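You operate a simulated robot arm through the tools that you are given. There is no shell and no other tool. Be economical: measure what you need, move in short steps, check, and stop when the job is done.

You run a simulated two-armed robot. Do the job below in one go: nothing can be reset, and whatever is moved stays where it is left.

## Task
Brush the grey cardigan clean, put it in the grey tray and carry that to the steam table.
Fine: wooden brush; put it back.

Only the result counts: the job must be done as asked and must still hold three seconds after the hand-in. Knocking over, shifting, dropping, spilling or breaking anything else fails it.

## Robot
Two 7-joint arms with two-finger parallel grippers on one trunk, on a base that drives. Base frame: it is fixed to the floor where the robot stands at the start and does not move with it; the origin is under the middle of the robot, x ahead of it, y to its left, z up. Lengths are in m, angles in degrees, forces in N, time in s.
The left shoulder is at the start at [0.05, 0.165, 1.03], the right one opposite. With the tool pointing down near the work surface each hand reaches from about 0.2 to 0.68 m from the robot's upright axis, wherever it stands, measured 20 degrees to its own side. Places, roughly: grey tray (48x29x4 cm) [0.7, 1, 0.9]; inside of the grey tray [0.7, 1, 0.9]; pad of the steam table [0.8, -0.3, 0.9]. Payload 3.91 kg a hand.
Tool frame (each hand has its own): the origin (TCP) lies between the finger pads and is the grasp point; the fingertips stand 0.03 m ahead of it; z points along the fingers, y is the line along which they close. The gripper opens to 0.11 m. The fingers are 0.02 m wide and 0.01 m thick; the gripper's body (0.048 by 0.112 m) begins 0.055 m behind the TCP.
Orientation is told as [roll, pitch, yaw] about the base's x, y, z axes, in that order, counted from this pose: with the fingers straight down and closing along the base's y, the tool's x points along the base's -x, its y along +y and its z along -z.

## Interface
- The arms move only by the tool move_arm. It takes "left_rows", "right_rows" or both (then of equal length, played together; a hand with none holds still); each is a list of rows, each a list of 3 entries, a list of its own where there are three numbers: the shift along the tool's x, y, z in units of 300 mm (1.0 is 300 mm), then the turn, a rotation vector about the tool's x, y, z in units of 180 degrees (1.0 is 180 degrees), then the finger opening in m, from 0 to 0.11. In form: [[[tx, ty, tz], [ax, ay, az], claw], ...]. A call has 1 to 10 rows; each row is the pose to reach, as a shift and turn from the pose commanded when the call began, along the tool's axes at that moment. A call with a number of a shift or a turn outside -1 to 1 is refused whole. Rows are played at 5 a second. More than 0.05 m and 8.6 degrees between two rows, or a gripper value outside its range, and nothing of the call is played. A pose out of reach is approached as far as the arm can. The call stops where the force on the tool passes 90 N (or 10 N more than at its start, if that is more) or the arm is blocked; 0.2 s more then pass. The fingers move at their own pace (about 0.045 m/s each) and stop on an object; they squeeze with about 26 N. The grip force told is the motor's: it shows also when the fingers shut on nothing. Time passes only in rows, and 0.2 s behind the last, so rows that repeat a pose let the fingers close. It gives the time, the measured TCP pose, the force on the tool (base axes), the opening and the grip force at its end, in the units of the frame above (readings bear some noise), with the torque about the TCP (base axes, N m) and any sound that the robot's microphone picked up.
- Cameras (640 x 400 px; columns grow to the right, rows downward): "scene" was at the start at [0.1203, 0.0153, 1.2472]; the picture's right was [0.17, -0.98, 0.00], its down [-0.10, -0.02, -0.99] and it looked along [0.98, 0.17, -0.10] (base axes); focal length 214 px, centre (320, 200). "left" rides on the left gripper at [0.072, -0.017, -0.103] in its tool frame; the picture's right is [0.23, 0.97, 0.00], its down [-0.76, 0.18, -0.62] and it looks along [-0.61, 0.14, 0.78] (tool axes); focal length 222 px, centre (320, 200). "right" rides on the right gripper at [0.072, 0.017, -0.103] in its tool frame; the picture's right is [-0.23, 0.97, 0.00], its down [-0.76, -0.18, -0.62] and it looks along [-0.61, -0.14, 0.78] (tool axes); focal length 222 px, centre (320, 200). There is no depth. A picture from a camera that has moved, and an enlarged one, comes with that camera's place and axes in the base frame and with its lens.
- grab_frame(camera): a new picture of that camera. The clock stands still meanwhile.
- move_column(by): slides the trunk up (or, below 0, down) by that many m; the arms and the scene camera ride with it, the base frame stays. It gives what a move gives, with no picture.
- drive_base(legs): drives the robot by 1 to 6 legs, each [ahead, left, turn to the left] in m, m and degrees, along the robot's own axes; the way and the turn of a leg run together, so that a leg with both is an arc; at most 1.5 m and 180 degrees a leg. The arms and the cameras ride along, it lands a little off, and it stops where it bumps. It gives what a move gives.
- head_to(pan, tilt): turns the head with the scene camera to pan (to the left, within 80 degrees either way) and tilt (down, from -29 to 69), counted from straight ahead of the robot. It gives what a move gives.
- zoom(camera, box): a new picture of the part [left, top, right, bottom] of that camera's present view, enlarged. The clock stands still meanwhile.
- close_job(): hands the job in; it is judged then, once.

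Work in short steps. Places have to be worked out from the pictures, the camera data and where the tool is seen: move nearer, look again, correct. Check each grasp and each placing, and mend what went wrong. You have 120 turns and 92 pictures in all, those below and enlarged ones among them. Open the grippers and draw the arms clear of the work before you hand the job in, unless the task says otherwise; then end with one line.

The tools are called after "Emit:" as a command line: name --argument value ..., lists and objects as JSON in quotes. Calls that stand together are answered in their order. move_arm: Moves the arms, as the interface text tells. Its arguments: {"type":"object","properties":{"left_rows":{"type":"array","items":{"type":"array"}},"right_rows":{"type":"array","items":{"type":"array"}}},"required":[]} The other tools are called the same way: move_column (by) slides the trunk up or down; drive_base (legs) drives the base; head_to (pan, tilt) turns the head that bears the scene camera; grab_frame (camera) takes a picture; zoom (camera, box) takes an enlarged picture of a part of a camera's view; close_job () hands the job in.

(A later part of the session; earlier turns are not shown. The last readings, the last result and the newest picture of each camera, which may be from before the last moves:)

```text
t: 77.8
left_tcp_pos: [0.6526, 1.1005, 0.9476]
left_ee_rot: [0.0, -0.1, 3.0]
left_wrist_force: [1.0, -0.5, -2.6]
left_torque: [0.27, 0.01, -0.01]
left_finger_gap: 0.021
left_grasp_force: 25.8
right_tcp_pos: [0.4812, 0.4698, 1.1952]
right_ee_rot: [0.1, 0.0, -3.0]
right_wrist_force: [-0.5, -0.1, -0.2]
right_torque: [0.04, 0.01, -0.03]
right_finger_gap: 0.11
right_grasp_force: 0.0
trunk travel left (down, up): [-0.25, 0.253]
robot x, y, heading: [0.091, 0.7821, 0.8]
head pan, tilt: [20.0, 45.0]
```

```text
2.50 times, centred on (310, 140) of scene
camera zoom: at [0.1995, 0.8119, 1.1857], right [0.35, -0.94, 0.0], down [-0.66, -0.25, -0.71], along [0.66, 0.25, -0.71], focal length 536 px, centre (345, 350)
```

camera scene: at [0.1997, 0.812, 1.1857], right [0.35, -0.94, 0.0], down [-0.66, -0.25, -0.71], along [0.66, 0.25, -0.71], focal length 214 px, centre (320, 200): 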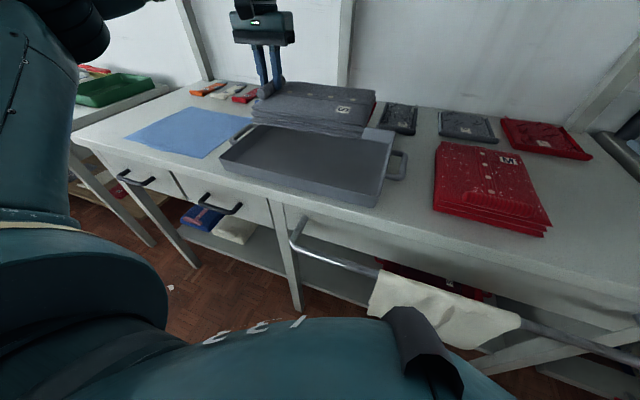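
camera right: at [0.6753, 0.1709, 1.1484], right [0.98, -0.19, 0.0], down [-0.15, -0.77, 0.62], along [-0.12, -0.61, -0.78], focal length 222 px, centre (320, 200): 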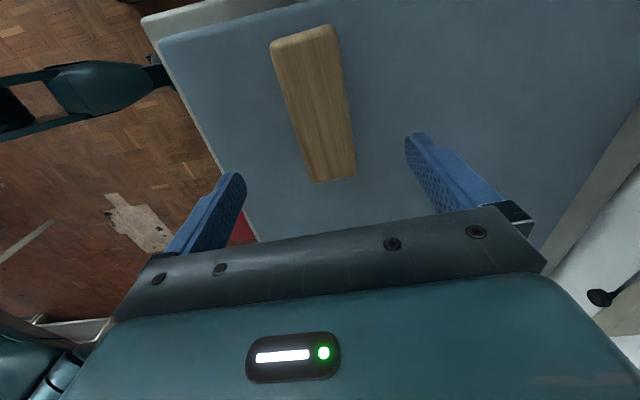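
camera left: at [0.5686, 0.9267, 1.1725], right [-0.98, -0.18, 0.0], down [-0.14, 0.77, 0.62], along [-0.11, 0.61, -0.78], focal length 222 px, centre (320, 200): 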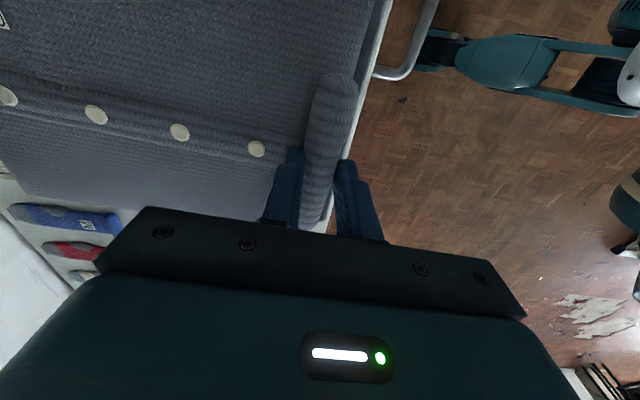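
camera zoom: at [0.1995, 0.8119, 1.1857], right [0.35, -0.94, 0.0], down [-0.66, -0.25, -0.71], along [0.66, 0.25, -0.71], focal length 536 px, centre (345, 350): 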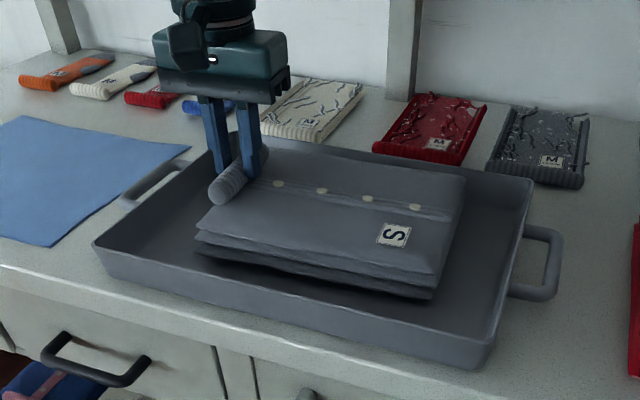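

Inside the tray with room all round, still hanging (torque unchanged). Lower in small steps until it rests.

Emit:
move_arm --left_rows '[[[0, 0, 0.012], [0, 0, 0], 0.01], [[0, 0, 0.024], [0, 0, 0], 0.01], [[0, 0, 0.03], [0, 0, 0], 0.01]]'

```text
t: 78.6
left_tcp_pos: [0.6511, 1.1008, 0.9383]
left_ee_rot: [-0.1, -0.2, 2.8]
left_wrist_force: [0.4, 0.7, 1.2]
left_torque: [-0.27, 0.19, 0.05]
left_finger_gap: 0.0213
left_grasp_force: 25.9
right_tcp_pos: [0.4818, 0.4703, 1.1948]
right_ee_rot: [0.0, -0.1, -3.0]
right_wrist_force: [0.7, 0.2, -0.1]
right_torque: [0.01, -0.02, -0.01]
right_finger_gap: 0.1099
right_grasp_force: 0.1
trunk travel left (down, up): [-0.25, 0.253]
robot x, y, heading: [0.0947, 0.7842, 0.5]
head pan, tilt: [20.0, 45.0]
```

It rests on the tray floor. Open to 6 cm and rise.

Emit:
move_arm --left_rows '[[[0, 0, 0.003], [0, 0, 0], 0.04], [[0, 0, 0.003], [0, 0, 0], 0.06], [[0, 0, 0.003], [0, 0, 0], 0.06], [[0, 0, -0.1], [0, 0, 0], 0.06], [[0, 0, -0.22], [0, 0, 0], 0.06], [[0, 0, -0.34], [0, 0, 0], 0.06], [[0, 0, -0.45], [0, 0, 0], 0.06]]'

Emit:
zoom --camera "scene" --box '[200, 60, 420, 220]'

```text
t: 80.2
left_tcp_pos: [0.6524, 1.0989, 1.0697]
left_ee_rot: [0.1, 0.1, 3.0]
left_wrist_force: [-0.4, -0.5, 0.7]
left_torque: [-0.02, -0.03, -0.01]
left_finger_gap: 0.0598
left_grasp_force: 0.1
right_tcp_pos: [0.4831, 0.4712, 1.1941]
right_ee_rot: [0.0, 0.2, -2.9]
right_wrist_force: [-0.8, -0.2, 0.1]
right_torque: [0.01, 0.01, -0.01]
right_finger_gap: 0.11
right_grasp_force: 0.1
trunk travel left (down, up): [-0.25, 0.253]
robot x, y, heading: [0.0926, 0.782, 0.7]
head pan, tilt: [20.0, 45.0]
```

```text
2.50 times, centred on (310, 140) of scene
camera zoom: at [0.2001, 0.8122, 1.1857], right [0.35, -0.94, 0.0], down [-0.66, -0.25, -0.71], along [0.66, 0.25, -0.71], focal length 536 px, centre (345, 350)
```

zoom: 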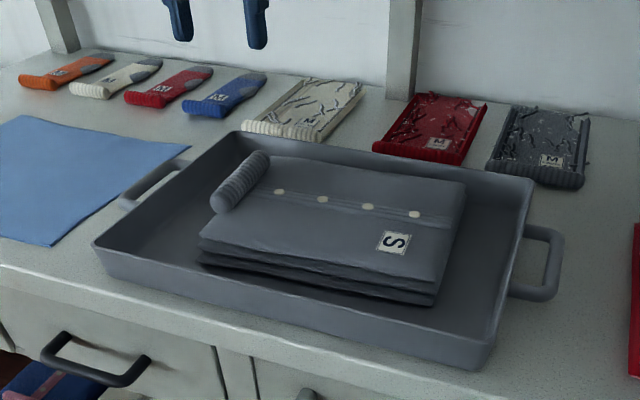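

Cardigan lies flat in the tray. Drive left 0.22 m to centre on the tray, and look at the handles.

Emit:
drive_base --legs '[[0, 0.22, 0]]'

Emit:
head_to --pan 0 --tilt 45

Emit:
grab_frame --camera "scene"

Emit:
grab_frame --camera "right"

```text
t: 81.9
left_tcp_pos: [0.6476, 1.3164, 1.0713]
left_ee_rot: [0.0, 0.0, 3.1]
left_wrist_force: [0.2, 0.3, -0.7]
left_torque: [-0.02, 0.05, 0.01]
left_finger_gap: 0.0601
left_grasp_force: 0.1
right_tcp_pos: [0.4807, 0.6881, 1.1955]
right_ee_rot: [0.1, 0.1, -2.7]
right_wrist_force: [0.3, 0.3, -0.9]
right_torque: [0.04, 0.01, 0.03]
right_finger_gap: 0.1102
right_grasp_force: 0.1
trunk travel left (down, up): [-0.25, 0.253]
robot x, y, heading: [0.0904, 1.0005, 0.9]
head pan, tilt: [20.0, 45.0]
```

```text
t: 82.7
left_tcp_pos: [0.6474, 1.3166, 1.0715]
left_ee_rot: [0.0, -0.1, 3.1]
left_wrist_force: [0.4, 0.2, -0.2]
left_torque: [0.01, 0.0, -0.02]
left_finger_gap: 0.0599
left_grasp_force: 0.1
right_tcp_pos: [0.4815, 0.6873, 1.1945]
right_ee_rot: [0.1, 0.0, -2.7]
right_wrist_force: [-0.4, 0.6, -0.4]
right_torque: [0.0, 0.02, 0.0]
right_finger_gap: 0.1101
right_grasp_force: 0.1
trunk travel left (down, up): [-0.25, 0.253]
robot x, y, heading: [0.0908, 0.9986, 1.0]
head pan, tilt: [0.0, 45.0]
```

```text
39 pictures are left
camera scene: at [0.2016, 1.0, 1.1857], right [0.02, -1.0, 0.0], down [-0.71, -0.01, -0.71], along [0.71, 0.01, -0.71], focal length 214 px, centre (320, 200)
```

scene: 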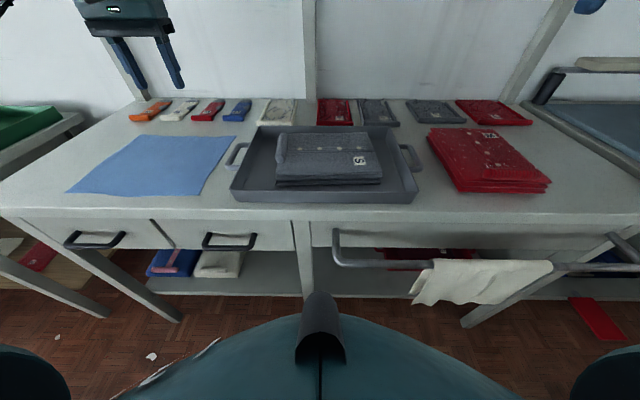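

```text
38 pictures are left
camera right: at [0.4084, 0.7076, 1.2982], right [0.27, 0.96, 0.0], down [0.75, -0.21, 0.62], along [0.6, -0.17, -0.78], focal length 222 px, centre (320, 200)
```

right: 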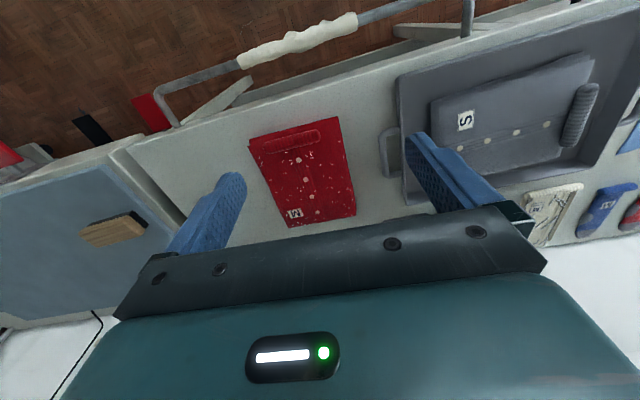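

Handle bars at about y 0.77 and 1.23, x 0.65. Move both hands above them with narrow openings.

Emit:
move_arm --right_rows '[[[-0.09, 0.051, 0.086], [0, 0, -0.005], 0.05], [[-0.18, 0.103, 0.172], [0, 0, -0.01], 0.05], [[-0.27, 0.154, 0.257], [0, 0, -0.015], 0.05], [[-0.36, 0.206, 0.343], [0, 0, -0.015], 0.05], [[-0.45, 0.257, 0.43], [0, 0, -0.015], 0.05], [[-0.541, 0.309, 0.515], [0, 0, -0.015], 0.05]]' --left_rows '[[[0.002, -0.05, 0.02], [0, 0, 0.005], 0.05], [[0.005, -0.1, 0.035], [0, 0, 0.01], 0.05], [[0.007, -0.15, 0.05], [0, 0, 0.017], 0.05], [[0.009, -0.2, 0.07], [0, 0, 0.017], 0.05], [[0.012, -0.25, 0.09], [0, 0, 0.017], 0.05], [[0.014, -0.295, 0.105], [0, 0, 0.017], 0.05]]'

Emit:
grab_frame --camera "right"

Emit:
grab_frame --camera "left"

Emit:
zoom --camera "scene" --box '[210, 90, 440, 230]'

```text
t: 84.1
left_tcp_pos: [0.6311, 1.2401, 1.0348]
left_ee_rot: [-0.1, -0.2, 0.1]
left_wrist_force: [-0.7, -0.4, -0.4]
left_torque: [0.02, 0.01, 0.0]
left_finger_gap: 0.05
left_grasp_force: 0.1
left hand out of reach, approached as far as the arm can: row 2, 3, 4, 5, 6
right_tcp_pos: [0.6465, 0.7703, 1.0415]
right_ee_rot: [0.2, 0.1, 0.0]
right_wrist_force: [0.9, 0.1, 0.2]
right_torque: [-0.02, 0.0, 0.01]
right_finger_gap: 0.0498
right_grasp_force: 0.1
trunk travel left (down, up): [-0.25, 0.253]
robot x, y, heading: [0.0899, 0.9996, 1.2]
head pan, tilt: [0.0, 45.0]
```

```text
37 pictures are left
camera right: at [0.5735, 0.7881, 1.1445], right [0.23, 0.97, 0.0], down [0.76, -0.18, 0.62], along [0.61, -0.14, -0.78], focal length 222 px, centre (320, 200)
```

right: 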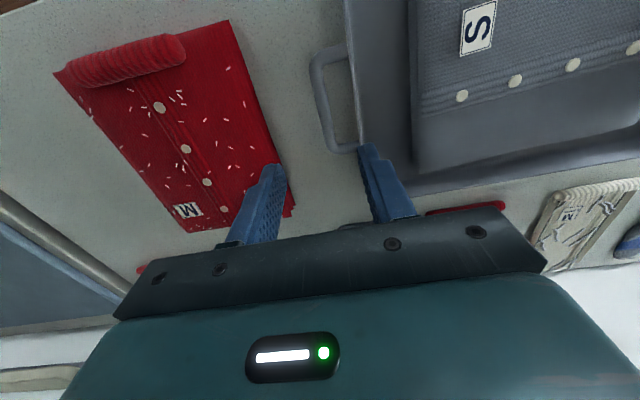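

```text
36 pictures are left
camera left: at [0.559, 1.2221, 1.1373], right [-0.23, 0.97, 0.0], down [0.76, 0.18, 0.63], along [0.61, 0.14, -0.78], focal length 222 px, centre (320, 200)
```

left: 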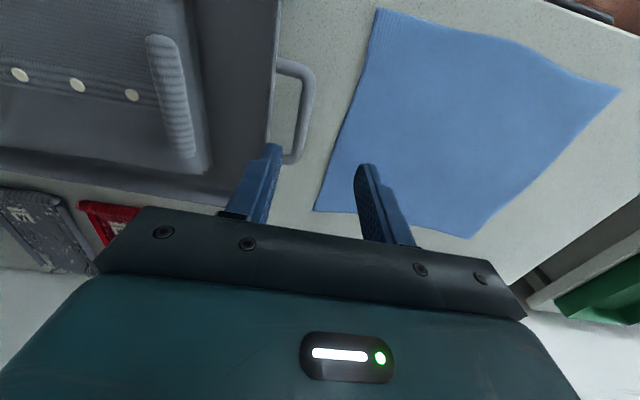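

```text
2.78 times, centred on (325, 160) of scene
camera zoom: at [0.2021, 0.9999, 1.1857], right [0.02, -1.0, 0.0], down [-0.71, -0.01, -0.71], along [0.71, 0.01, -0.71], focal length 597 px, centre (306, 311)
```

zoom: 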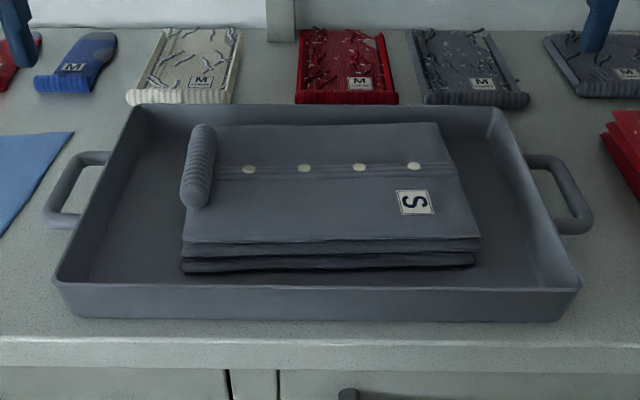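

Bars: right at (0.65, 0.777), left at (0.65, 1.219), z≈0.89. The left arm stuck in an odd configuration; I retry it with a small move in the needed direction.

Emit:
move_arm --left_rows '[[[0.1, 0.0, -0.1], [0, 0, 0], 0.05], [[0.1, -0.07, -0.1], [0, 0, 0], 0.05], [[0, -0.07, -0.05], [0, 0, 0], 0.05], [[-0.056, -0.07, 0], [0, 0, 0], 0.05]]'

```text
t: 85.1
left_tcp_pos: [0.6277, 1.2298, 1.0276]
left_ee_rot: [-0.2, -0.2, 0.1]
left_wrist_force: [0.9, 0.5, -0.4]
left_torque: [0.01, 0.0, 0.0]
left_finger_gap: 0.0502
left_grasp_force: 0.2
left hand out of reach, approached as far as the arm can: row 3, 4
right_tcp_pos: [0.6461, 0.7712, 1.0419]
right_ee_rot: [0.1, 0.0, 0.0]
right_wrist_force: [-0.1, 0.0, 0.4]
right_torque: [-0.01, 0.0, -0.02]
right_finger_gap: 0.05
right_grasp_force: 0.2
trunk travel left (down, up): [-0.25, 0.253]
robot x, y, heading: [0.0903, 0.9981, 1.0]
head pan, tilt: [0.0, 45.0]
```

I bring the left arm back toward its home pose to unwind it, then approach again after driving 4 cm ahead.

Emit:
move_arm --left_rows '[[[0.12, 0.02, -0.1], [0, 0, 0], 0.05], [[0.24, 0.045, -0.2], [0, 0, 0], 0.05], [[0.36, 0.065, -0.3], [0, 0, 0], 0.05], [[0.48, 0.09, -0.4], [0, 0, 0], 0.05], [[0.6, 0.11, -0.5], [0, 0, 0], 0.05], [[0.72, 0.133, -0.575], [0, 0, 0], 0.05]]'

Emit:
drive_base --legs '[[0.04, 0, 0]]'

Emit:
grab_frame --camera "scene"

```text
t: 86.5
left_tcp_pos: [0.4108, 1.2705, 1.2007]
left_ee_rot: [0.0, 0.0, 0.0]
left_wrist_force: [-0.5, -0.4, -0.4]
left_torque: [0.01, -0.03, 0.02]
left_finger_gap: 0.0503
left_grasp_force: 0.1
right_tcp_pos: [0.6465, 0.7708, 1.0419]
right_ee_rot: [0.1, -0.1, 0.0]
right_wrist_force: [0.3, 0.0, -0.2]
right_torque: [0.04, 0.0, -0.01]
right_finger_gap: 0.0501
right_grasp_force: 0.2
trunk travel left (down, up): [-0.25, 0.253]
robot x, y, heading: [0.0922, 0.9966, 1.1]
head pan, tilt: [0.0, 45.0]
```

```text
t: 87.4
left_tcp_pos: [0.4528, 1.2713, 1.2004]
left_ee_rot: [0.0, 0.0, 0.1]
left_wrist_force: [0.1, 0.0, 0.2]
left_torque: [-0.02, 0.01, 0.01]
left_finger_gap: 0.0499
left_grasp_force: 0.2
right_tcp_pos: [0.6851, 0.7715, 1.042]
right_ee_rot: [0.2, 0.1, 0.0]
right_wrist_force: [0.4, 0.6, -0.9]
right_torque: [0.01, 0.0, 0.0]
right_finger_gap: 0.0501
right_grasp_force: 0.0
trunk travel left (down, up): [-0.25, 0.253]
robot x, y, heading: [0.1316, 0.9997, 0.7]
head pan, tilt: [0.0, 45.0]
```

```text
34 pictures are left
camera scene: at [0.2414, 1.0006, 1.1856], right [0.02, -1.0, 0.0], down [-0.71, -0.01, -0.71], along [0.71, 0.01, -0.71], focal length 214 px, centre (320, 200)
```

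scene: 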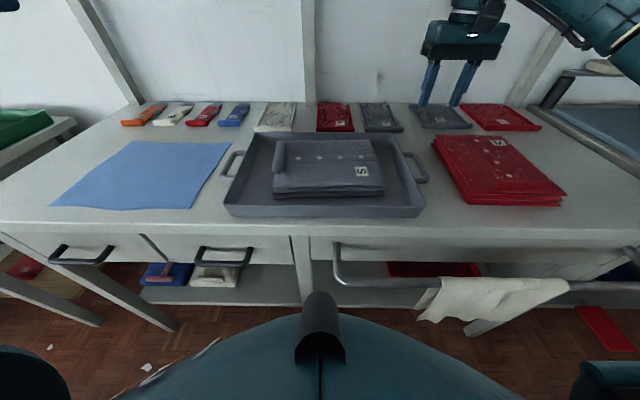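

Now bring both hands over the bars at z≈0.98.

Emit:
move_arm --left_rows '[[[-0.0925, -0.025, 0.105], [0, 0, 0], 0.04], [[-0.185, -0.05, 0.21], [0, 0, 0], 0.04], [[-0.278, -0.075, 0.315], [0, 0, 0], 0.04], [[-0.37, -0.1, 0.42], [0, 0, 0], 0.04], [[-0.464, -0.125, 0.525], [0, 0, 0], 0.04], [[-0.557, -0.15, 0.63], [0, 0, 0], 0.04], [[-0.65, -0.174, 0.735], [0, 0, 0], 0.04]]' --right_rows '[[[0.018, 0.003, 0.03], [0, 0, 0], 0.04], [[0.035, 0.006, 0.06], [0, 0, 0], 0.04], [[0.053, 0.009, 0.09], [0, 0, 0], 0.04], [[0.07, 0.012, 0.12], [0, 0, 0], 0.04], [[0.09, 0.015, 0.15], [0, 0, 0], 0.04], [[0.11, 0.018, 0.18], [0, 0, 0], 0.04], [[0.124, 0.018, 0.207], [0, 0, 0], 0.04]]'

Emit:
grab_frame --camera "right"

Emit:
grab_frame --camera "left"

Emit:
zoom --camera "scene" --box '[200, 90, 450, 240]'

```text
t: 89.0
left_tcp_pos: [0.6467, 1.2196, 0.9799]
left_ee_rot: [-0.1, -0.2, 0.1]
left_wrist_force: [0.0, -0.4, -0.5]
left_torque: [-0.04, 0.02, 0.02]
left_finger_gap: 0.04
left_grasp_force: 0.1
right_tcp_pos: [0.6476, 0.7762, 0.9786]
right_ee_rot: [0.1, 0.1, 0.1]
right_wrist_force: [0.3, -0.4, -0.1]
right_torque: [0.01, 0.0, -0.01]
right_finger_gap: 0.0402
right_grasp_force: 0.0
trunk travel left (down, up): [-0.25, 0.253]
robot x, y, heading: [0.1296, 0.9936, 1.1]
head pan, tilt: [0.0, 45.0]
```

```text
33 pictures are left
camera right: at [0.5753, 0.7943, 1.0823], right [0.23, 0.97, 0.0], down [0.76, -0.18, 0.62], along [0.61, -0.14, -0.78], focal length 222 px, centre (320, 200)
```

right: 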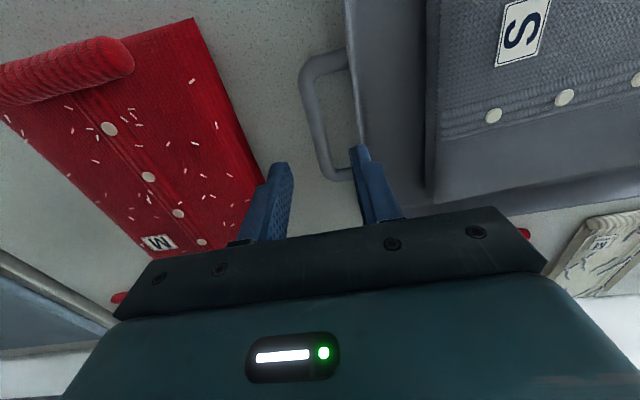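

```text
32 pictures are left
camera left: at [0.574, 1.2022, 1.083], right [-0.23, 0.97, 0.0], down [0.76, 0.18, 0.62], along [0.61, 0.14, -0.78], focal length 222 px, centre (320, 200)
```

left: 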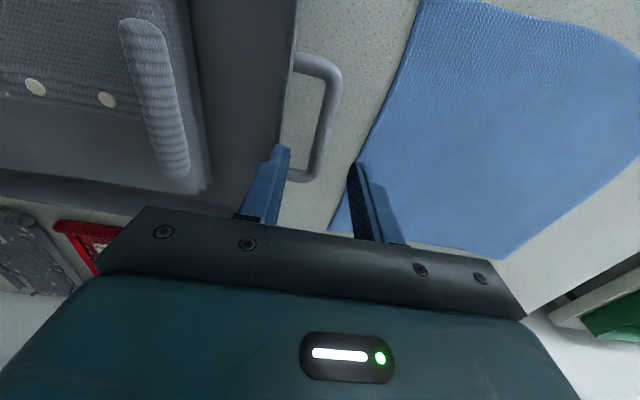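

```text
2.56 times, centred on (325, 165) of scene
camera zoom: at [0.2413, 1.0007, 1.1857], right [0.02, -1.0, 0.0], down [-0.71, -0.01, -0.71], along [0.71, 0.01, -0.71], focal length 549 px, centre (307, 290)
```

zoom: 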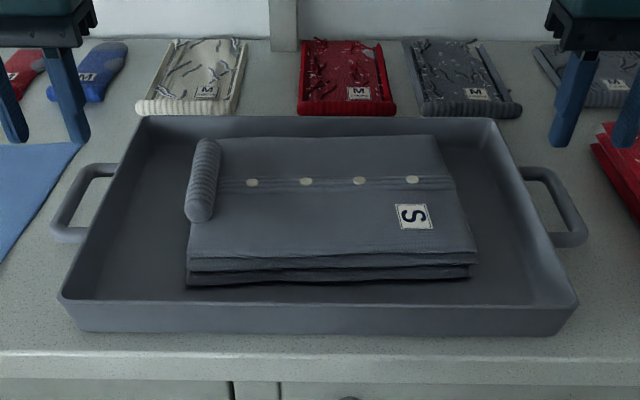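

Bars at y 0.7785 and 1.222, so ~2 mm corrections; the loop is ~26 mm wide, so I use a 34 mm opening. Lower so the tips pass the bars, then stop before closing.

Emit:
move_arm --left_rows '[[[0, 0.008, 0.05], [0, 0, 0], 0.034], [[0, 0.008, 0.11], [0, 0, 0], 0.034], [[0, 0.008, 0.17], [0, 0, 0], 0.034], [[0, 0.008, 0.21], [0, 0, 0], 0.034], [[0, 0.008, 0.245], [0, 0, 0], 0.034]]' --right_rows '[[[0, 0.008, 0.05], [0, 0, 0], 0.034], [[0, 0.008, 0.11], [0, 0, 0], 0.034], [[0, 0.008, 0.17], [0, 0, 0], 0.034], [[0, 0.008, 0.21], [0, 0, 0], 0.034], [[0, 0.008, 0.245], [0, 0, 0], 0.034]]'

Emit:
zoom --camera "scene" --box '[200, 90, 450, 240]'

```text
t: 90.2
left_tcp_pos: [0.6456, 1.2232, 0.9086]
left_ee_rot: [0.0, -0.1, 0.1]
left_wrist_force: [-1.0, 0.2, -0.3]
left_torque: [0.02, 0.03, 0.02]
left_finger_gap: 0.0339
left_grasp_force: 0.1
right_tcp_pos: [0.6488, 0.7794, 0.9052]
right_ee_rot: [0.1, -0.1, 0.0]
right_wrist_force: [0.1, -0.3, -0.5]
right_torque: [-0.05, 0.01, 0.0]
right_finger_gap: 0.0339
right_grasp_force: 0.1
trunk travel left (down, up): [-0.25, 0.253]
robot x, y, heading: [0.128, 1.0, 1.0]
head pan, tilt: [0.0, 45.0]
```

```text
2.56 times, centred on (325, 165) of scene
camera zoom: at [0.2408, 1.0006, 1.1857], right [0.02, -1.0, 0.0], down [-0.71, -0.01, -0.71], along [0.71, 0.01, -0.71], focal length 549 px, centre (307, 290)
```

zoom: 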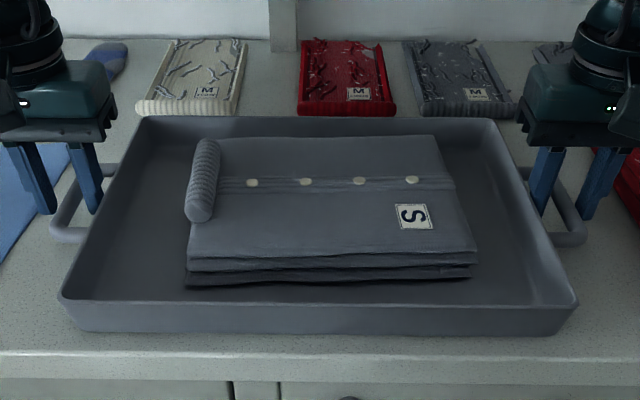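

Both bars lie between the fingers without contact forces. Close both.

Emit:
move_arm --left_rows '[[[0, 0, 0], [0, 0, 0], 0.0], [[0, 0, 0], [0, 0, 0], 0.0], [[0, 0, 0], [0, 0, 0], 0.0], [[0, 0, 0], [0, 0, 0], 0.0]]' --right_rows '[[[0, 0, 0], [0, 0, 0], 0.0], [[0, 0, 0], [0, 0, 0], 0.0], [[0, 0, 0], [0, 0, 0], 0.0], [[0, 0, 0], [0, 0, 0], 0.0]]'

```text
t: 91.2
left_tcp_pos: [0.6465, 1.2239, 0.906]
left_ee_rot: [0.2, -0.1, 0.2]
left_wrist_force: [-1.0, 14.3, 0.3]
left_torque: [0.33, -0.05, 0.24]
left_finger_gap: 0.0133
left_grasp_force: 26.2
right_tcp_pos: [0.648, 0.7775, 0.906]
right_ee_rot: [-0.2, 0.0, -0.2]
right_wrist_force: [0.2, -17.9, 0.8]
right_torque: [-0.31, -0.09, -0.28]
right_finger_gap: 0.0133
right_grasp_force: 25.5
trunk travel left (down, up): [-0.25, 0.253]
robot x, y, heading: [0.1287, 1.0014, 0.9]
head pan, tilt: [0.0, 45.0]
```

Both bars gripped (13 mm). I relieve the inward strain by ~1.5 mm each side and lift evenly 3 cm.

Emit:
move_arm --left_rows '[[[0, 0.005, 0], [0, 0, 0], 0.0], [[0, 0.005, -0.025], [0, 0, 0], 0.0], [[0, 0.005, -0.05], [0, 0, 0], 0.0], [[0, 0.005, -0.075], [0, 0, 0], 0.0], [[0, 0.005, -0.1], [0, 0, 0], 0.0], [[0, 0.005, -0.1], [0, 0, 0], 0.0]]' --right_rows '[[[0, -0.005, 0], [0, 0, 0], 0.0], [[0, -0.005, -0.025], [0, 0, 0], 0.0], [[0, -0.005, -0.05], [0, 0, 0], 0.0], [[0, -0.005, -0.075], [0, 0, 0], 0.0], [[0, -0.005, -0.1], [0, 0, 0], 0.0], [[0, -0.005, -0.1], [0, 0, 0], 0.0]]'

Emit:
grab_frame --camera "scene"

```text
t: 92.6
left_tcp_pos: [0.6466, 1.2241, 0.9364]
left_ee_rot: [0.1, 0.0, 0.1]
left_wrist_force: [-0.2, 13.9, -4.4]
left_torque: [0.3, -0.04, 0.35]
left_finger_gap: 0.0133
left_grasp_force: 26.0
right_tcp_pos: [0.6496, 0.7777, 0.9362]
right_ee_rot: [0.1, 0.1, 0.0]
right_wrist_force: [-0.2, -13.8, -3.1]
right_torque: [-0.16, 0.01, -0.31]
right_finger_gap: 0.0136
right_grasp_force: 26.2
trunk travel left (down, up): [-0.25, 0.253]
robot x, y, heading: [0.1291, 1.002, 0.9]
head pan, tilt: [0.0, 45.0]
```

```text
29 pictures are left
camera scene: at [0.2413, 1.0006, 1.1857], right [0.02, -1.0, 0.0], down [-0.71, -0.01, -0.71], along [0.71, 0.01, -0.71], focal length 214 px, centre (320, 200)
```

scene: 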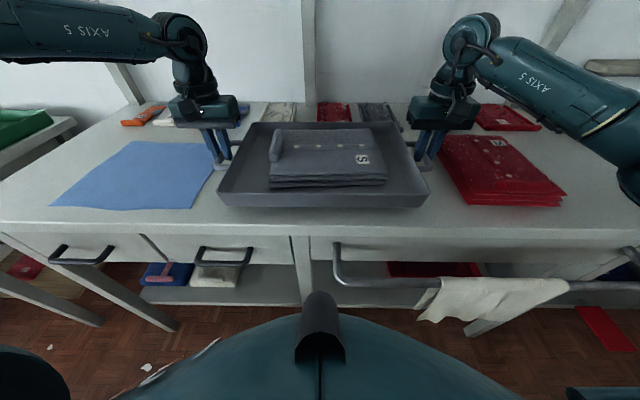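

Tray with cardigan is lifted level (~8 N total). Raise to 1.04 m, then drive right in stages.

Emit:
move_arm --left_rows '[[[0, 0, -0.07], [0, 0, 0], 0.0], [[0, 0, -0.14], [0, 0, 0], 0.0], [[0, 0, -0.21], [0, 0, 0], 0.0], [[0, 0, -0.28], [0, 0, 0], 0.0], [[0, 0, -0.34], [0, 0, 0], 0.0]]' --right_rows '[[[0, 0, -0.07], [0, 0, 0], 0.0], [[0, 0, -0.14], [0, 0, 0], 0.0], [[0, 0, -0.21], [0, 0, 0], 0.0], [[0, 0, -0.28], [0, 0, 0], 0.0], [[0, 0, -0.34], [0, 0, 0], 0.0]]'

Emit:
drive_base --legs '[[0, -0.3, 0], [0, -0.35, 0]]'

Emit:
grab_frame --camera "scene"

```text
t: 93.8
left_tcp_pos: [0.6468, 1.2235, 1.0395]
left_ee_rot: [0.0, 0.0, 0.1]
left_wrist_force: [0.1, 14.4, -3.0]
left_torque: [0.28, 0.17, 0.35]
left_finger_gap: 0.0134
left_grasp_force: 26.0
right_tcp_pos: [0.6484, 0.7778, 1.0381]
right_ee_rot: [0.1, 0.1, -0.1]
right_wrist_force: [0.0, -13.8, -3.6]
right_torque: [-0.22, -0.13, -0.27]
right_finger_gap: 0.0136
right_grasp_force: 26.2
trunk travel left (down, up): [-0.25, 0.253]
robot x, y, heading: [0.1294, 0.9994, 0.9]
head pan, tilt: [0.0, 45.0]
```

```text
t: 97.7
left_tcp_pos: [0.6561, 0.5729, 1.0377]
left_ee_rot: [0.1, -0.1, 0.3]
left_wrist_force: [-0.7, 18.2, -3.4]
left_torque: [0.38, -0.01, 0.31]
left_finger_gap: 0.0136
left_grasp_force: 26.5
right_tcp_pos: [0.6604, 0.1256, 1.0375]
right_ee_rot: [0.0, 0.1, 0.1]
right_wrist_force: [1.7, -17.7, -2.7]
right_torque: [-0.35, 0.05, -0.32]
right_finger_gap: 0.0134
right_grasp_force: 26.2
trunk travel left (down, up): [-0.25, 0.253]
robot x, y, heading: [0.1382, 0.348, 0.9]
head pan, tilt: [0.0, 45.0]
```

```text
28 pictures are left
camera scene: at [0.2513, 0.3488, 1.1857], right [0.02, -1.0, 0.0], down [-0.71, -0.01, -0.71], along [0.71, 0.01, -0.71], focal length 214 px, centre (320, 200)
```

scene: 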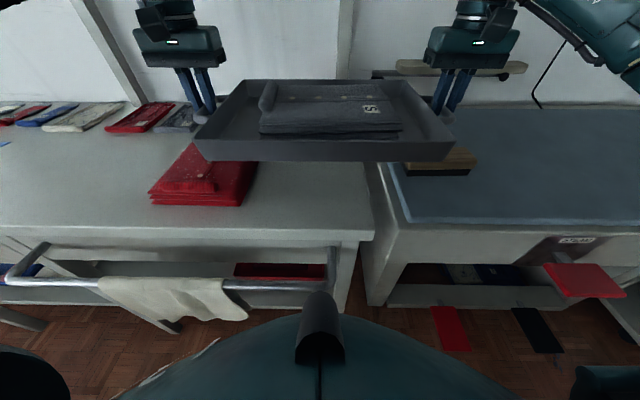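

All steady. Continue right 0.64 m to the steam table.

Emit:
drive_base --legs '[[0, -0.32, 0], [0, -0.32, 0]]'

Emit:
grab_frame --camera "scene"

```text
t: 100.8
left_tcp_pos: [0.6591, 0.1476, 1.0377]
left_ee_rot: [0.2, 0.1, 1.3]
left_wrist_force: [-0.2, -0.6, -3.5]
left_torque: [-0.05, 0.01, 0.26]
left_finger_gap: 0.0134
left_grasp_force: 26.1
right_tcp_pos: [0.6693, -0.2987, 1.0367]
right_ee_rot: [-0.1, 0.1, 0.9]
right_wrist_force: [0.5, 2.0, -2.6]
right_torque: [0.0, 0.09, -0.29]
right_finger_gap: 0.0134
right_grasp_force: 25.6
trunk travel left (down, up): [-0.25, 0.253]
robot x, y, heading: [0.1479, -0.0849, 1.6]
head pan, tilt: [0.0, 45.0]
stopped in leg 2: the robot was blocked; the commanded pose is now the measured one
```

```text
27 pictures are left
camera scene: at [0.2575, -0.0822, 1.1856], right [0.03, -1.0, 0.0], down [-0.71, -0.03, -0.71], along [0.71, 0.02, -0.71], focal length 214 px, centre (320, 200)
```

scene: 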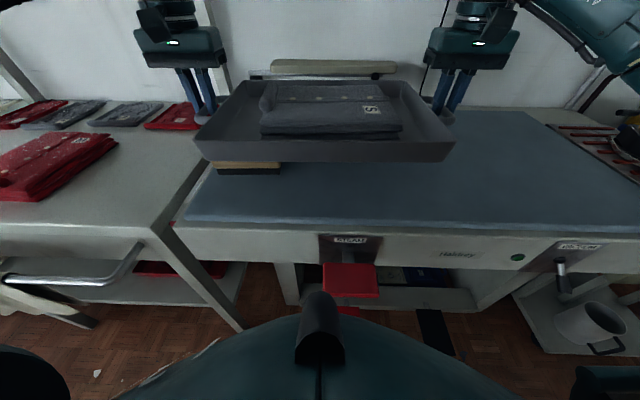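

Blocked while sliding right—most likely the body against the protruding steam lever (x≈0.40, y≈−0.13). I back off 8 cm, then go right, and look.

Emit:
drive_base --legs '[[-0.08, 0, -1.5], [0, -0.24, 0]]'

Emit:
grab_frame --camera "scene"

```text
t: 103.2
left_tcp_pos: [0.5856, -0.1078, 1.0393]
left_ee_rot: [0.1, 0.1, -0.4]
left_wrist_force: [0.4, -0.7, -3.2]
left_torque: [0.0, -0.03, 0.28]
left_finger_gap: 0.0135
left_grasp_force: 26.1
right_tcp_pos: [0.5844, -0.5529, 1.0361]
right_ee_rot: [0.2, 0.2, -0.7]
right_wrist_force: [0.1, 0.6, -3.2]
right_torque: [0.04, 0.09, -0.24]
right_finger_gap: 0.0136
right_grasp_force: 25.9
trunk travel left (down, up): [-0.25, 0.253]
robot x, y, heading: [0.0687, -0.3219, 0.4]
head pan, tilt: [0.0, 45.0]
```

```text
26 pictures are left
camera scene: at [0.1784, -0.3251, 1.1857], right [0.01, -1.0, 0.0], down [-0.71, 0.0, -0.71], along [0.71, 0.0, -0.71], focal length 214 px, centre (320, 200)
```

scene: 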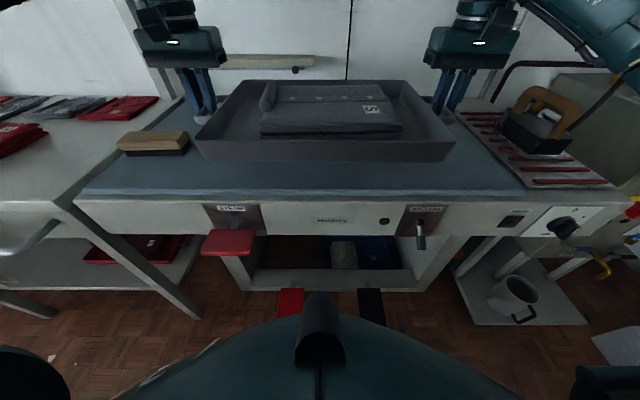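

Now clear of the lever, centred at y≈−0.33. Drive 6 cm ahead carefully.

Emit:
drive_base --legs '[[0.06, 0, 0]]'

Emit:
move_arm --left_rows '[[[-0.05, 0, 0.05], [0, 0, 0], 0.0], [[-0.1, 0, 0.1], [0, 0, 0], 0.0], [[-0.15, 0, 0.15], [0, 0, 0], 0.0], [[-0.2, 0, 0.2], [0, 0, 0], 0.0]]' --right_rows '[[[-0.05, 0, 0.05], [0, 0, 0], 0.0], [[-0.1, 0, 0.1], [0, 0, 0], 0.0], [[-0.15, 0, 0.15], [0, 0, 0], 0.0], [[-0.2, 0, 0.2], [0, 0, 0], 0.0]]'

Emit:
grab_frame --camera "scene"

```text
t: 104.2
left_tcp_pos: [0.6456, -0.1068, 1.0376]
left_ee_rot: [0.1, 0.0, -0.6]
left_wrist_force: [0.9, -1.6, -2.7]
left_torque: [0.0, 0.02, 0.27]
left_finger_gap: 0.0135
left_grasp_force: 25.6
right_tcp_pos: [0.6428, -0.5524, 1.0375]
right_ee_rot: [0.0, 0.2, -0.7]
right_wrist_force: [1.5, 1.5, -2.6]
right_torque: [0.0, 0.01, -0.27]
right_finger_gap: 0.0134
right_grasp_force: 25.4
trunk travel left (down, up): [-0.25, 0.253]
robot x, y, heading: [0.1275, -0.3258, -0.0]
head pan, tilt: [0.0, 45.0]
```

```text
t: 105.2
left_tcp_pos: [0.68, -0.0991, 0.9752]
left_ee_rot: [-0.5, -0.2, -0.9]
left_wrist_force: [4.4, -38.3, -2.0]
left_torque: [-0.73, -0.14, 0.54]
left_finger_gap: 0.0148
left_grasp_force: 26.0
left hand out of reach, approached as far as the arm can: row 2, 3, 4
right_tcp_pos: [0.7036, -0.5458, 0.9787]
right_ee_rot: [0.5, 0.3, 0.2]
right_wrist_force: [-3.8, 38.4, -3.5]
right_torque: [0.66, 0.19, 0.5]
right_finger_gap: 0.0138
right_grasp_force: 26.2
trunk travel left (down, up): [-0.25, 0.253]
robot x, y, heading: [0.128, -0.3252, 0.4]
head pan, tilt: [0.0, 45.0]
```

```text
25 pictures are left
camera scene: at [0.2382, -0.3245, 1.1856], right [0.0, -1.0, 0.0], down [-0.71, 0.0, -0.71], along [0.71, 0.0, -0.71], focal length 214 px, centre (320, 200)
```

scene: 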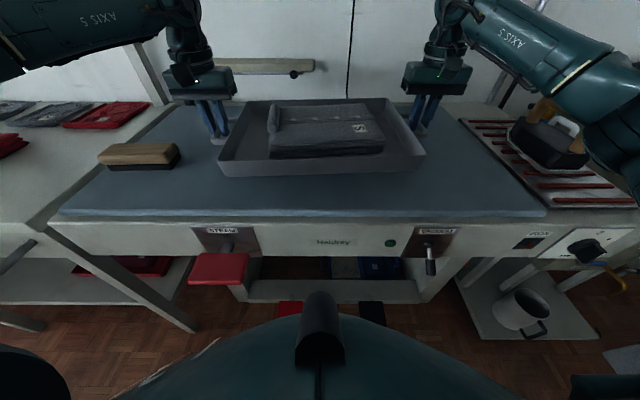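

The left arm stops at x≈0.68, twisting the tray slightly; I bring the right hand back level with it (centre x≈0.68, front edge ≈0.545, still well on the pad).

Emit:
move_arm --right_rows '[[[0.04, 0.003, 0], [0, 0, 0], 0.0], [[0.078, 0.006, 0.0], [0, 0, 0], 0.0]]' --left_rows '[[[0.002, -0.003, 0], [0, 0, 0], 0.0], [[0.004, -0.006, 0.0], [0, 0, 0], 0.0]]'

Emit:
grab_frame --camera "left"

Emit:
grab_frame --camera "right"

```text
t: 105.8
left_tcp_pos: [0.68, -0.0977, 0.9761]
left_ee_rot: [-0.5, 0.1, -0.8]
left_wrist_force: [0.7, -34.5, -3.2]
left_torque: [-0.69, -0.41, 0.41]
left_finger_gap: 0.0142
left_grasp_force: 25.8
right_tcp_pos: [0.6793, -0.5454, 0.9772]
right_ee_rot: [0.5, 0.2, -0.3]
right_wrist_force: [0.2, 35.1, -3.2]
right_torque: [0.59, 0.41, -0.35]
right_finger_gap: 0.0137
right_grasp_force: 26.3
trunk travel left (down, up): [-0.25, 0.253]
robot x, y, heading: [0.1246, -0.329, 0.3]
head pan, tilt: [0.0, 45.0]
```

```text
24 pictures are left
camera left: at [0.6074, -0.1142, 1.0788], right [-0.21, 0.98, -0.01], down [0.76, 0.17, 0.62], along [0.61, 0.13, -0.78], focal length 222 px, centre (320, 200)
```

left: 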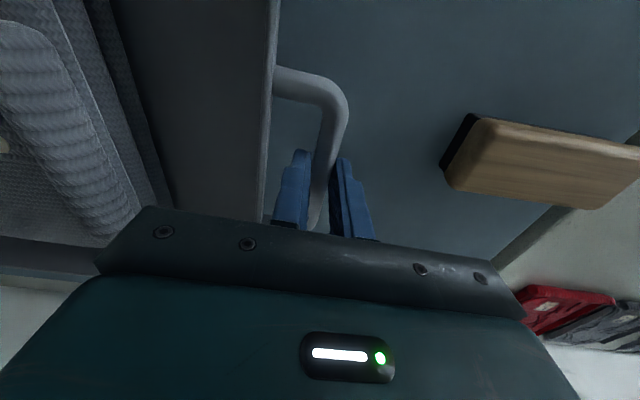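

```text
23 pictures are left
camera right: at [0.6069, -0.5282, 1.0806], right [0.23, 0.97, 0.01], down [0.76, -0.19, 0.62], along [0.6, -0.14, -0.79], focal length 222 px, centre (320, 200)
```

right: 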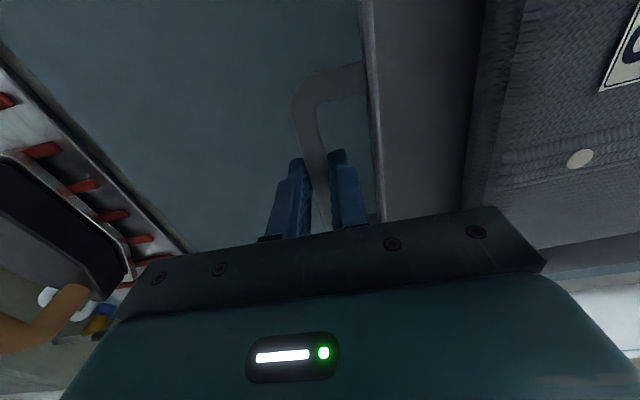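

Grip intact, brush well clear. Relieve ~3 mm each side and lower toward the pad (contact expected near TCP z≈0.927).

Emit:
move_arm --right_rows '[[[0, 0.01, 0.03], [0, 0, 0], 0.0], [[0, 0.01, 0.06], [0, 0, 0], 0.0], [[0, 0.01, 0.1], [0, 0, 0], 0.0], [[0, 0.01, 0.135], [0, 0, 0], 0.0]]' --left_rows '[[[0.005, -0.01, 0.03], [0, 0, 0], 0.0], [[0.005, -0.01, 0.06], [0, 0, 0], 0.0], [[0.005, -0.01, 0.1], [0, 0, 0], 0.0], [[0.005, -0.01, 0.135], [0, 0, 0], 0.0]]'

```text
t: 106.8
left_tcp_pos: [0.6784, -0.0981, 0.9342]
left_ee_rot: [-0.1, 0.0, -0.4]
left_wrist_force: [0.6, -26.7, -3.2]
left_torque: [-0.53, -0.14, 0.47]
left_finger_gap: 0.0138
left_grasp_force: 26.0
right_tcp_pos: [0.6797, -0.5452, 0.9376]
right_ee_rot: [0.3, 0.2, -0.6]
right_wrist_force: [0.3, 26.5, -3.6]
right_torque: [0.5, 0.19, -0.18]
right_finger_gap: 0.0134
right_grasp_force: 26.2
trunk travel left (down, up): [-0.25, 0.253]
robot x, y, heading: [0.1247, -0.3238, 0.5]
head pan, tilt: [0.0, 45.0]
```

Following well. Lower further in small steps until the pad takes the weight.

Emit:
move_arm --right_rows '[[[0, 0.005, 0.015], [0, 0, 0], 0.0], [[0, 0.008, 0.028], [0, 0, 0], 0.0], [[0, 0.008, 0.036], [0, 0, 0], 0.0]]' --left_rows '[[[0, -0.005, 0.008], [0, 0, 0], 0.0], [[0, -0.008, 0.018], [0, 0, 0], 0.0], [[0, -0.008, 0.026], [0, 0, 0], 0.0]]'

Emit:
zoom --camera "scene" --box '[180, 60, 460, 240]'

```text
t: 107.6
left_tcp_pos: [0.6786, -0.0999, 0.9269]
left_ee_rot: [0.0, -0.2, -0.4]
left_wrist_force: [-0.3, -18.9, 3.4]
left_torque: [-0.39, -0.21, 0.42]
left_finger_gap: 0.0134
left_grasp_force: 26.2
right_tcp_pos: [0.6788, -0.5456, 0.9269]
right_ee_rot: [0.1, 0.1, -0.6]
right_wrist_force: [-0.6, 19.4, -2.7]
right_torque: [0.31, -0.67, -0.16]
right_finger_gap: 0.0134
right_grasp_force: 26.2
trunk travel left (down, up): [-0.25, 0.253]
robot x, y, heading: [0.126, -0.3247, 0.2]
head pan, tilt: [0.0, 45.0]
```

```text
2.22 times, centred on (320, 150) of scene
camera zoom: at [0.2372, -0.3246, 1.1859], right [0.0, -1.0, 0.0], down [-0.71, 0.0, -0.71], along [0.71, 0.0, -0.71], focal length 477 px, centre (320, 311)
```

zoom: 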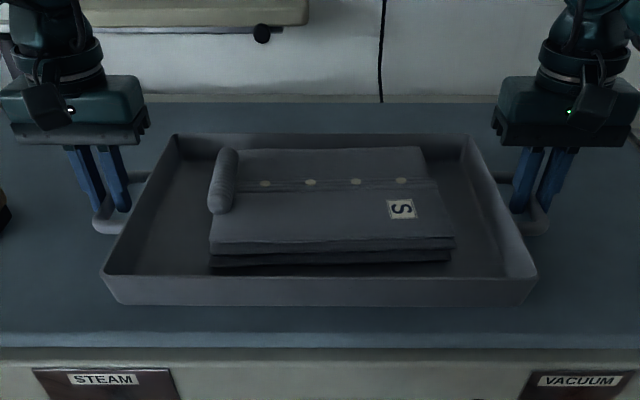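

Left side has touched down. Lower the right ~1.5 mm, relax the lateral strain.

Emit:
move_arm --right_rows '[[[0, 0.006, 0.005], [0, 0, 0], 0.0], [[0, 0.012, 0.008], [0, 0, 0], 0.0], [[0, 0.012, 0.008], [0, 0, 0], 0.0]]' --left_rows '[[[0, -0.006, 0.001], [0, 0, 0], 0.0], [[0, -0.012, 0.002], [0, 0, 0], 0.0], [[0, -0.012, 0.002], [0, 0, 0], 0.0]]'

```text
t: 108.4
left_tcp_pos: [0.6776, -0.099, 0.9274]
left_ee_rot: [0.3, -0.5, -0.2]
left_wrist_force: [9.1, 9.7, 8.3]
left_torque: [0.19, 0.29, 0.39]
left_finger_gap: 0.0134
left_grasp_force: 25.6
right_tcp_pos: [0.6787, -0.5455, 0.9259]
right_ee_rot: [-0.2, 0.1, -1.2]
right_wrist_force: [-3.1, -8.7, 17.2]
right_torque: [-0.18, 0.56, 0.1]
right_finger_gap: 0.0134
right_grasp_force: 26.1
trunk travel left (down, up): [-0.25, 0.253]
robot x, y, heading: [0.1246, -0.3268, 0.3]
head pan, tilt: [0.0, 45.0]
```

The tray rests firmly. Open both to 34 mm (loop-width limit), then look before rising.

Emit:
move_arm --right_rows '[[[0, -0.004, -0.003], [0, 0, 0], 0.0], [[0, -0.004, -0.003], [0, 0, 0], 0.034], [[0, -0.004, -0.003], [0, 0, 0], 0.034], [[0, -0.004, -0.003], [0, 0, 0], 0.034]]' --left_rows '[[[0, 0.004, -0.002], [0, 0, 0], 0.0], [[0, 0.004, -0.002], [0, 0, 0], 0.034], [[0, 0.004, -0.002], [0, 0, 0], 0.034], [[0, 0.004, -0.002], [0, 0, 0], 0.034]]'

Emit:
grab_frame --camera "left"

Emit:
grab_frame --camera "right"

```text
t: 109.4
left_tcp_pos: [0.6776, -0.1015, 0.9269]
left_ee_rot: [0.2, -0.1, -0.5]
left_wrist_force: [-0.1, 0.2, 0.0]
left_torque: [0.0, 0.0, 0.02]
left_finger_gap: 0.034
left_grasp_force: 0.0
right_tcp_pos: [0.6784, -0.5441, 0.9239]
right_ee_rot: [0.1, 0.2, -0.7]
right_wrist_force: [-0.2, -0.1, 0.3]
right_torque: [-0.01, 0.0, 0.0]
right_finger_gap: 0.0338
right_grasp_force: 0.0
trunk travel left (down, up): [-0.25, 0.253]
robot x, y, heading: [0.1278, -0.3221, 0.5]
head pan, tilt: [0.0, 45.0]
```

```text
21 pictures are left
camera left: at [0.6051, -0.1183, 1.0295], right [-0.22, 0.98, 0.0], down [0.76, 0.17, 0.62], along [0.61, 0.14, -0.78], focal length 222 px, centre (320, 200)
```

left: 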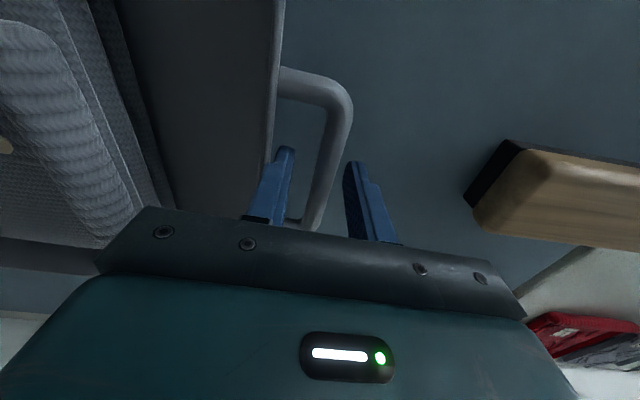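

```text
20 pictures are left
camera right: at [0.6064, -0.5251, 1.0273], right [0.24, 0.97, 0.0], down [0.76, -0.19, 0.62], along [0.6, -0.15, -0.78], focal length 222 px, centre (320, 200)
```

right: 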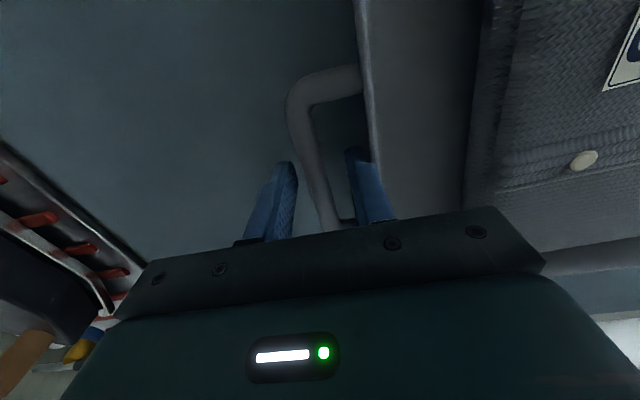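

Both released with no forces. Rise straight up.

Emit:
move_arm --right_rows '[[[0, -0.006, -0.05], [0, 0, 0], 0.034], [[0, -0.006, -0.12], [0, 0, 0], 0.034], [[0, -0.006, -0.2], [0, 0, 0], 0.034], [[0, -0.006, -0.3], [0, 0, 0], 0.034], [[0.08, -0.006, -0.4], [0, 0, 0], 0.034], [[0.18, -0.006, -0.5], [0, 0, 0], 0.034]]' --left_rows '[[[0.0, 0, -0.05], [0, 0, 0], 0.034], [[0.0, 0, -0.12], [0, 0, 0], 0.034], [[0.0, 0, -0.2], [0, 0, 0], 0.034], [[0.02, 0, -0.3], [0, 0, 0], 0.034], [[0.1, 0, -0.4], [0, 0, 0], 0.034], [[0.2, 0, -0.5], [0, 0, 0], 0.034]]'

Emit:
grab_frame --camera "scene"

```text
t: 110.8
left_tcp_pos: [0.6162, -0.101, 1.0777]
left_ee_rot: [0.1, -0.2, -0.4]
left_wrist_force: [-1.1, 0.7, 0.8]
left_torque: [0.05, 0.0, 0.03]
left_finger_gap: 0.0342
left_grasp_force: 0.1
left hand out of reach, approached as far as the arm can: row 3, 4
right_tcp_pos: [0.6255, -0.5451, 1.0763]
right_ee_rot: [0.2, 0.1, -0.9]
right_wrist_force: [-0.6, -0.5, -0.2]
right_torque: [-0.01, 0.01, -0.02]
right_finger_gap: 0.0339
right_grasp_force: 0.1
trunk travel left (down, up): [-0.25, 0.253]
robot x, y, heading: [0.1251, -0.3233, 0.3]
head pan, tilt: [0.0, 45.0]
```

```text
19 pictures are left
camera scene: at [0.2364, -0.3246, 1.1858], right [0.0, -1.0, 0.0], down [-0.71, 0.0, -0.71], along [0.71, 0.0, -0.71], focal length 214 px, centre (320, 200)
```

scene: 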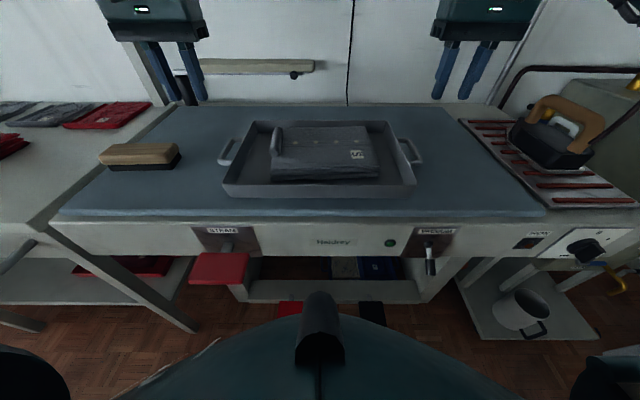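

Tray stands wholly on the pad, brush in place. I inspect the cardigan once more for leftover lint.

Emit:
zoom --camera "scene" --box '[250, 110, 400, 205]'

Emit:
zoom --camera "right" --box '[380, 0, 640, 160]'

Emit:
zoom --camera "left" --box '[0, 0, 260, 160]'

```text
4.21 times, centred on (325, 158) of scene
camera zoom: at [0.2364, -0.3246, 1.1858], right [0.0, -1.0, 0.0], down [-0.71, 0.0, -0.71], along [0.71, 0.0, -0.71], focal length 903 px, centre (299, 379)
```

zoom: 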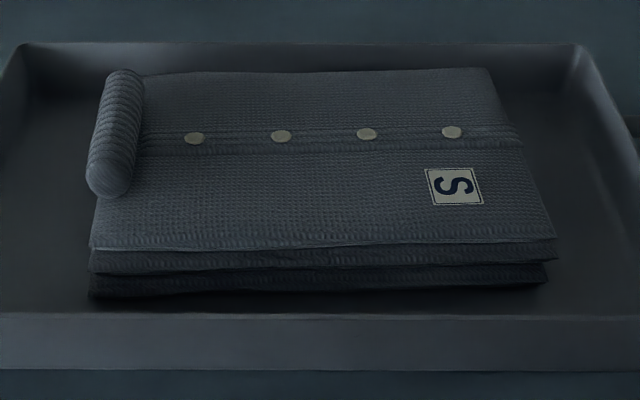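

```text
2.46 times, centred on (510, 80) of right
camera zoom: at [0.5522, -0.5266, 1.1795], right [0.24, 0.97, 0.0], down [0.76, -0.19, 0.62], along [0.6, -0.15, -0.78], focal length 547 px, centre (-148, 495)
```

zoom: 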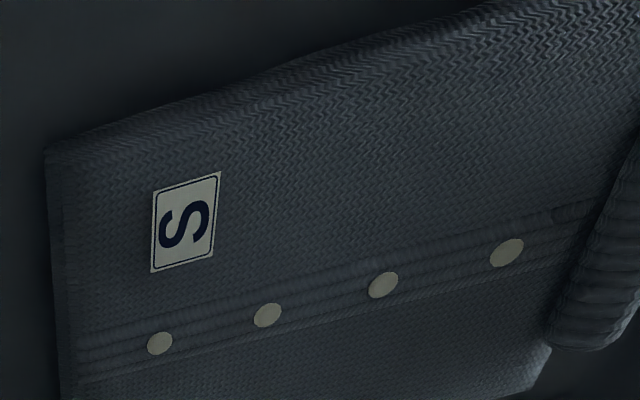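

```text
2.46 times, centred on (130, 80) of left
camera zoom: at [0.5437, -0.1174, 1.1795], right [-0.22, 0.98, 0.0], down [0.76, 0.17, 0.63], along [0.61, 0.14, -0.78], focal length 547 px, centre (788, 495)
```

zoom: 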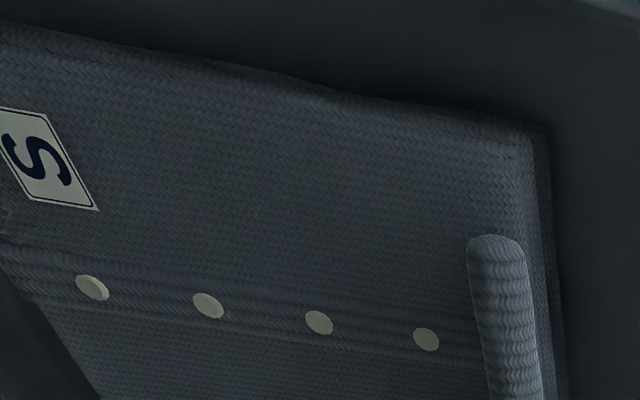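

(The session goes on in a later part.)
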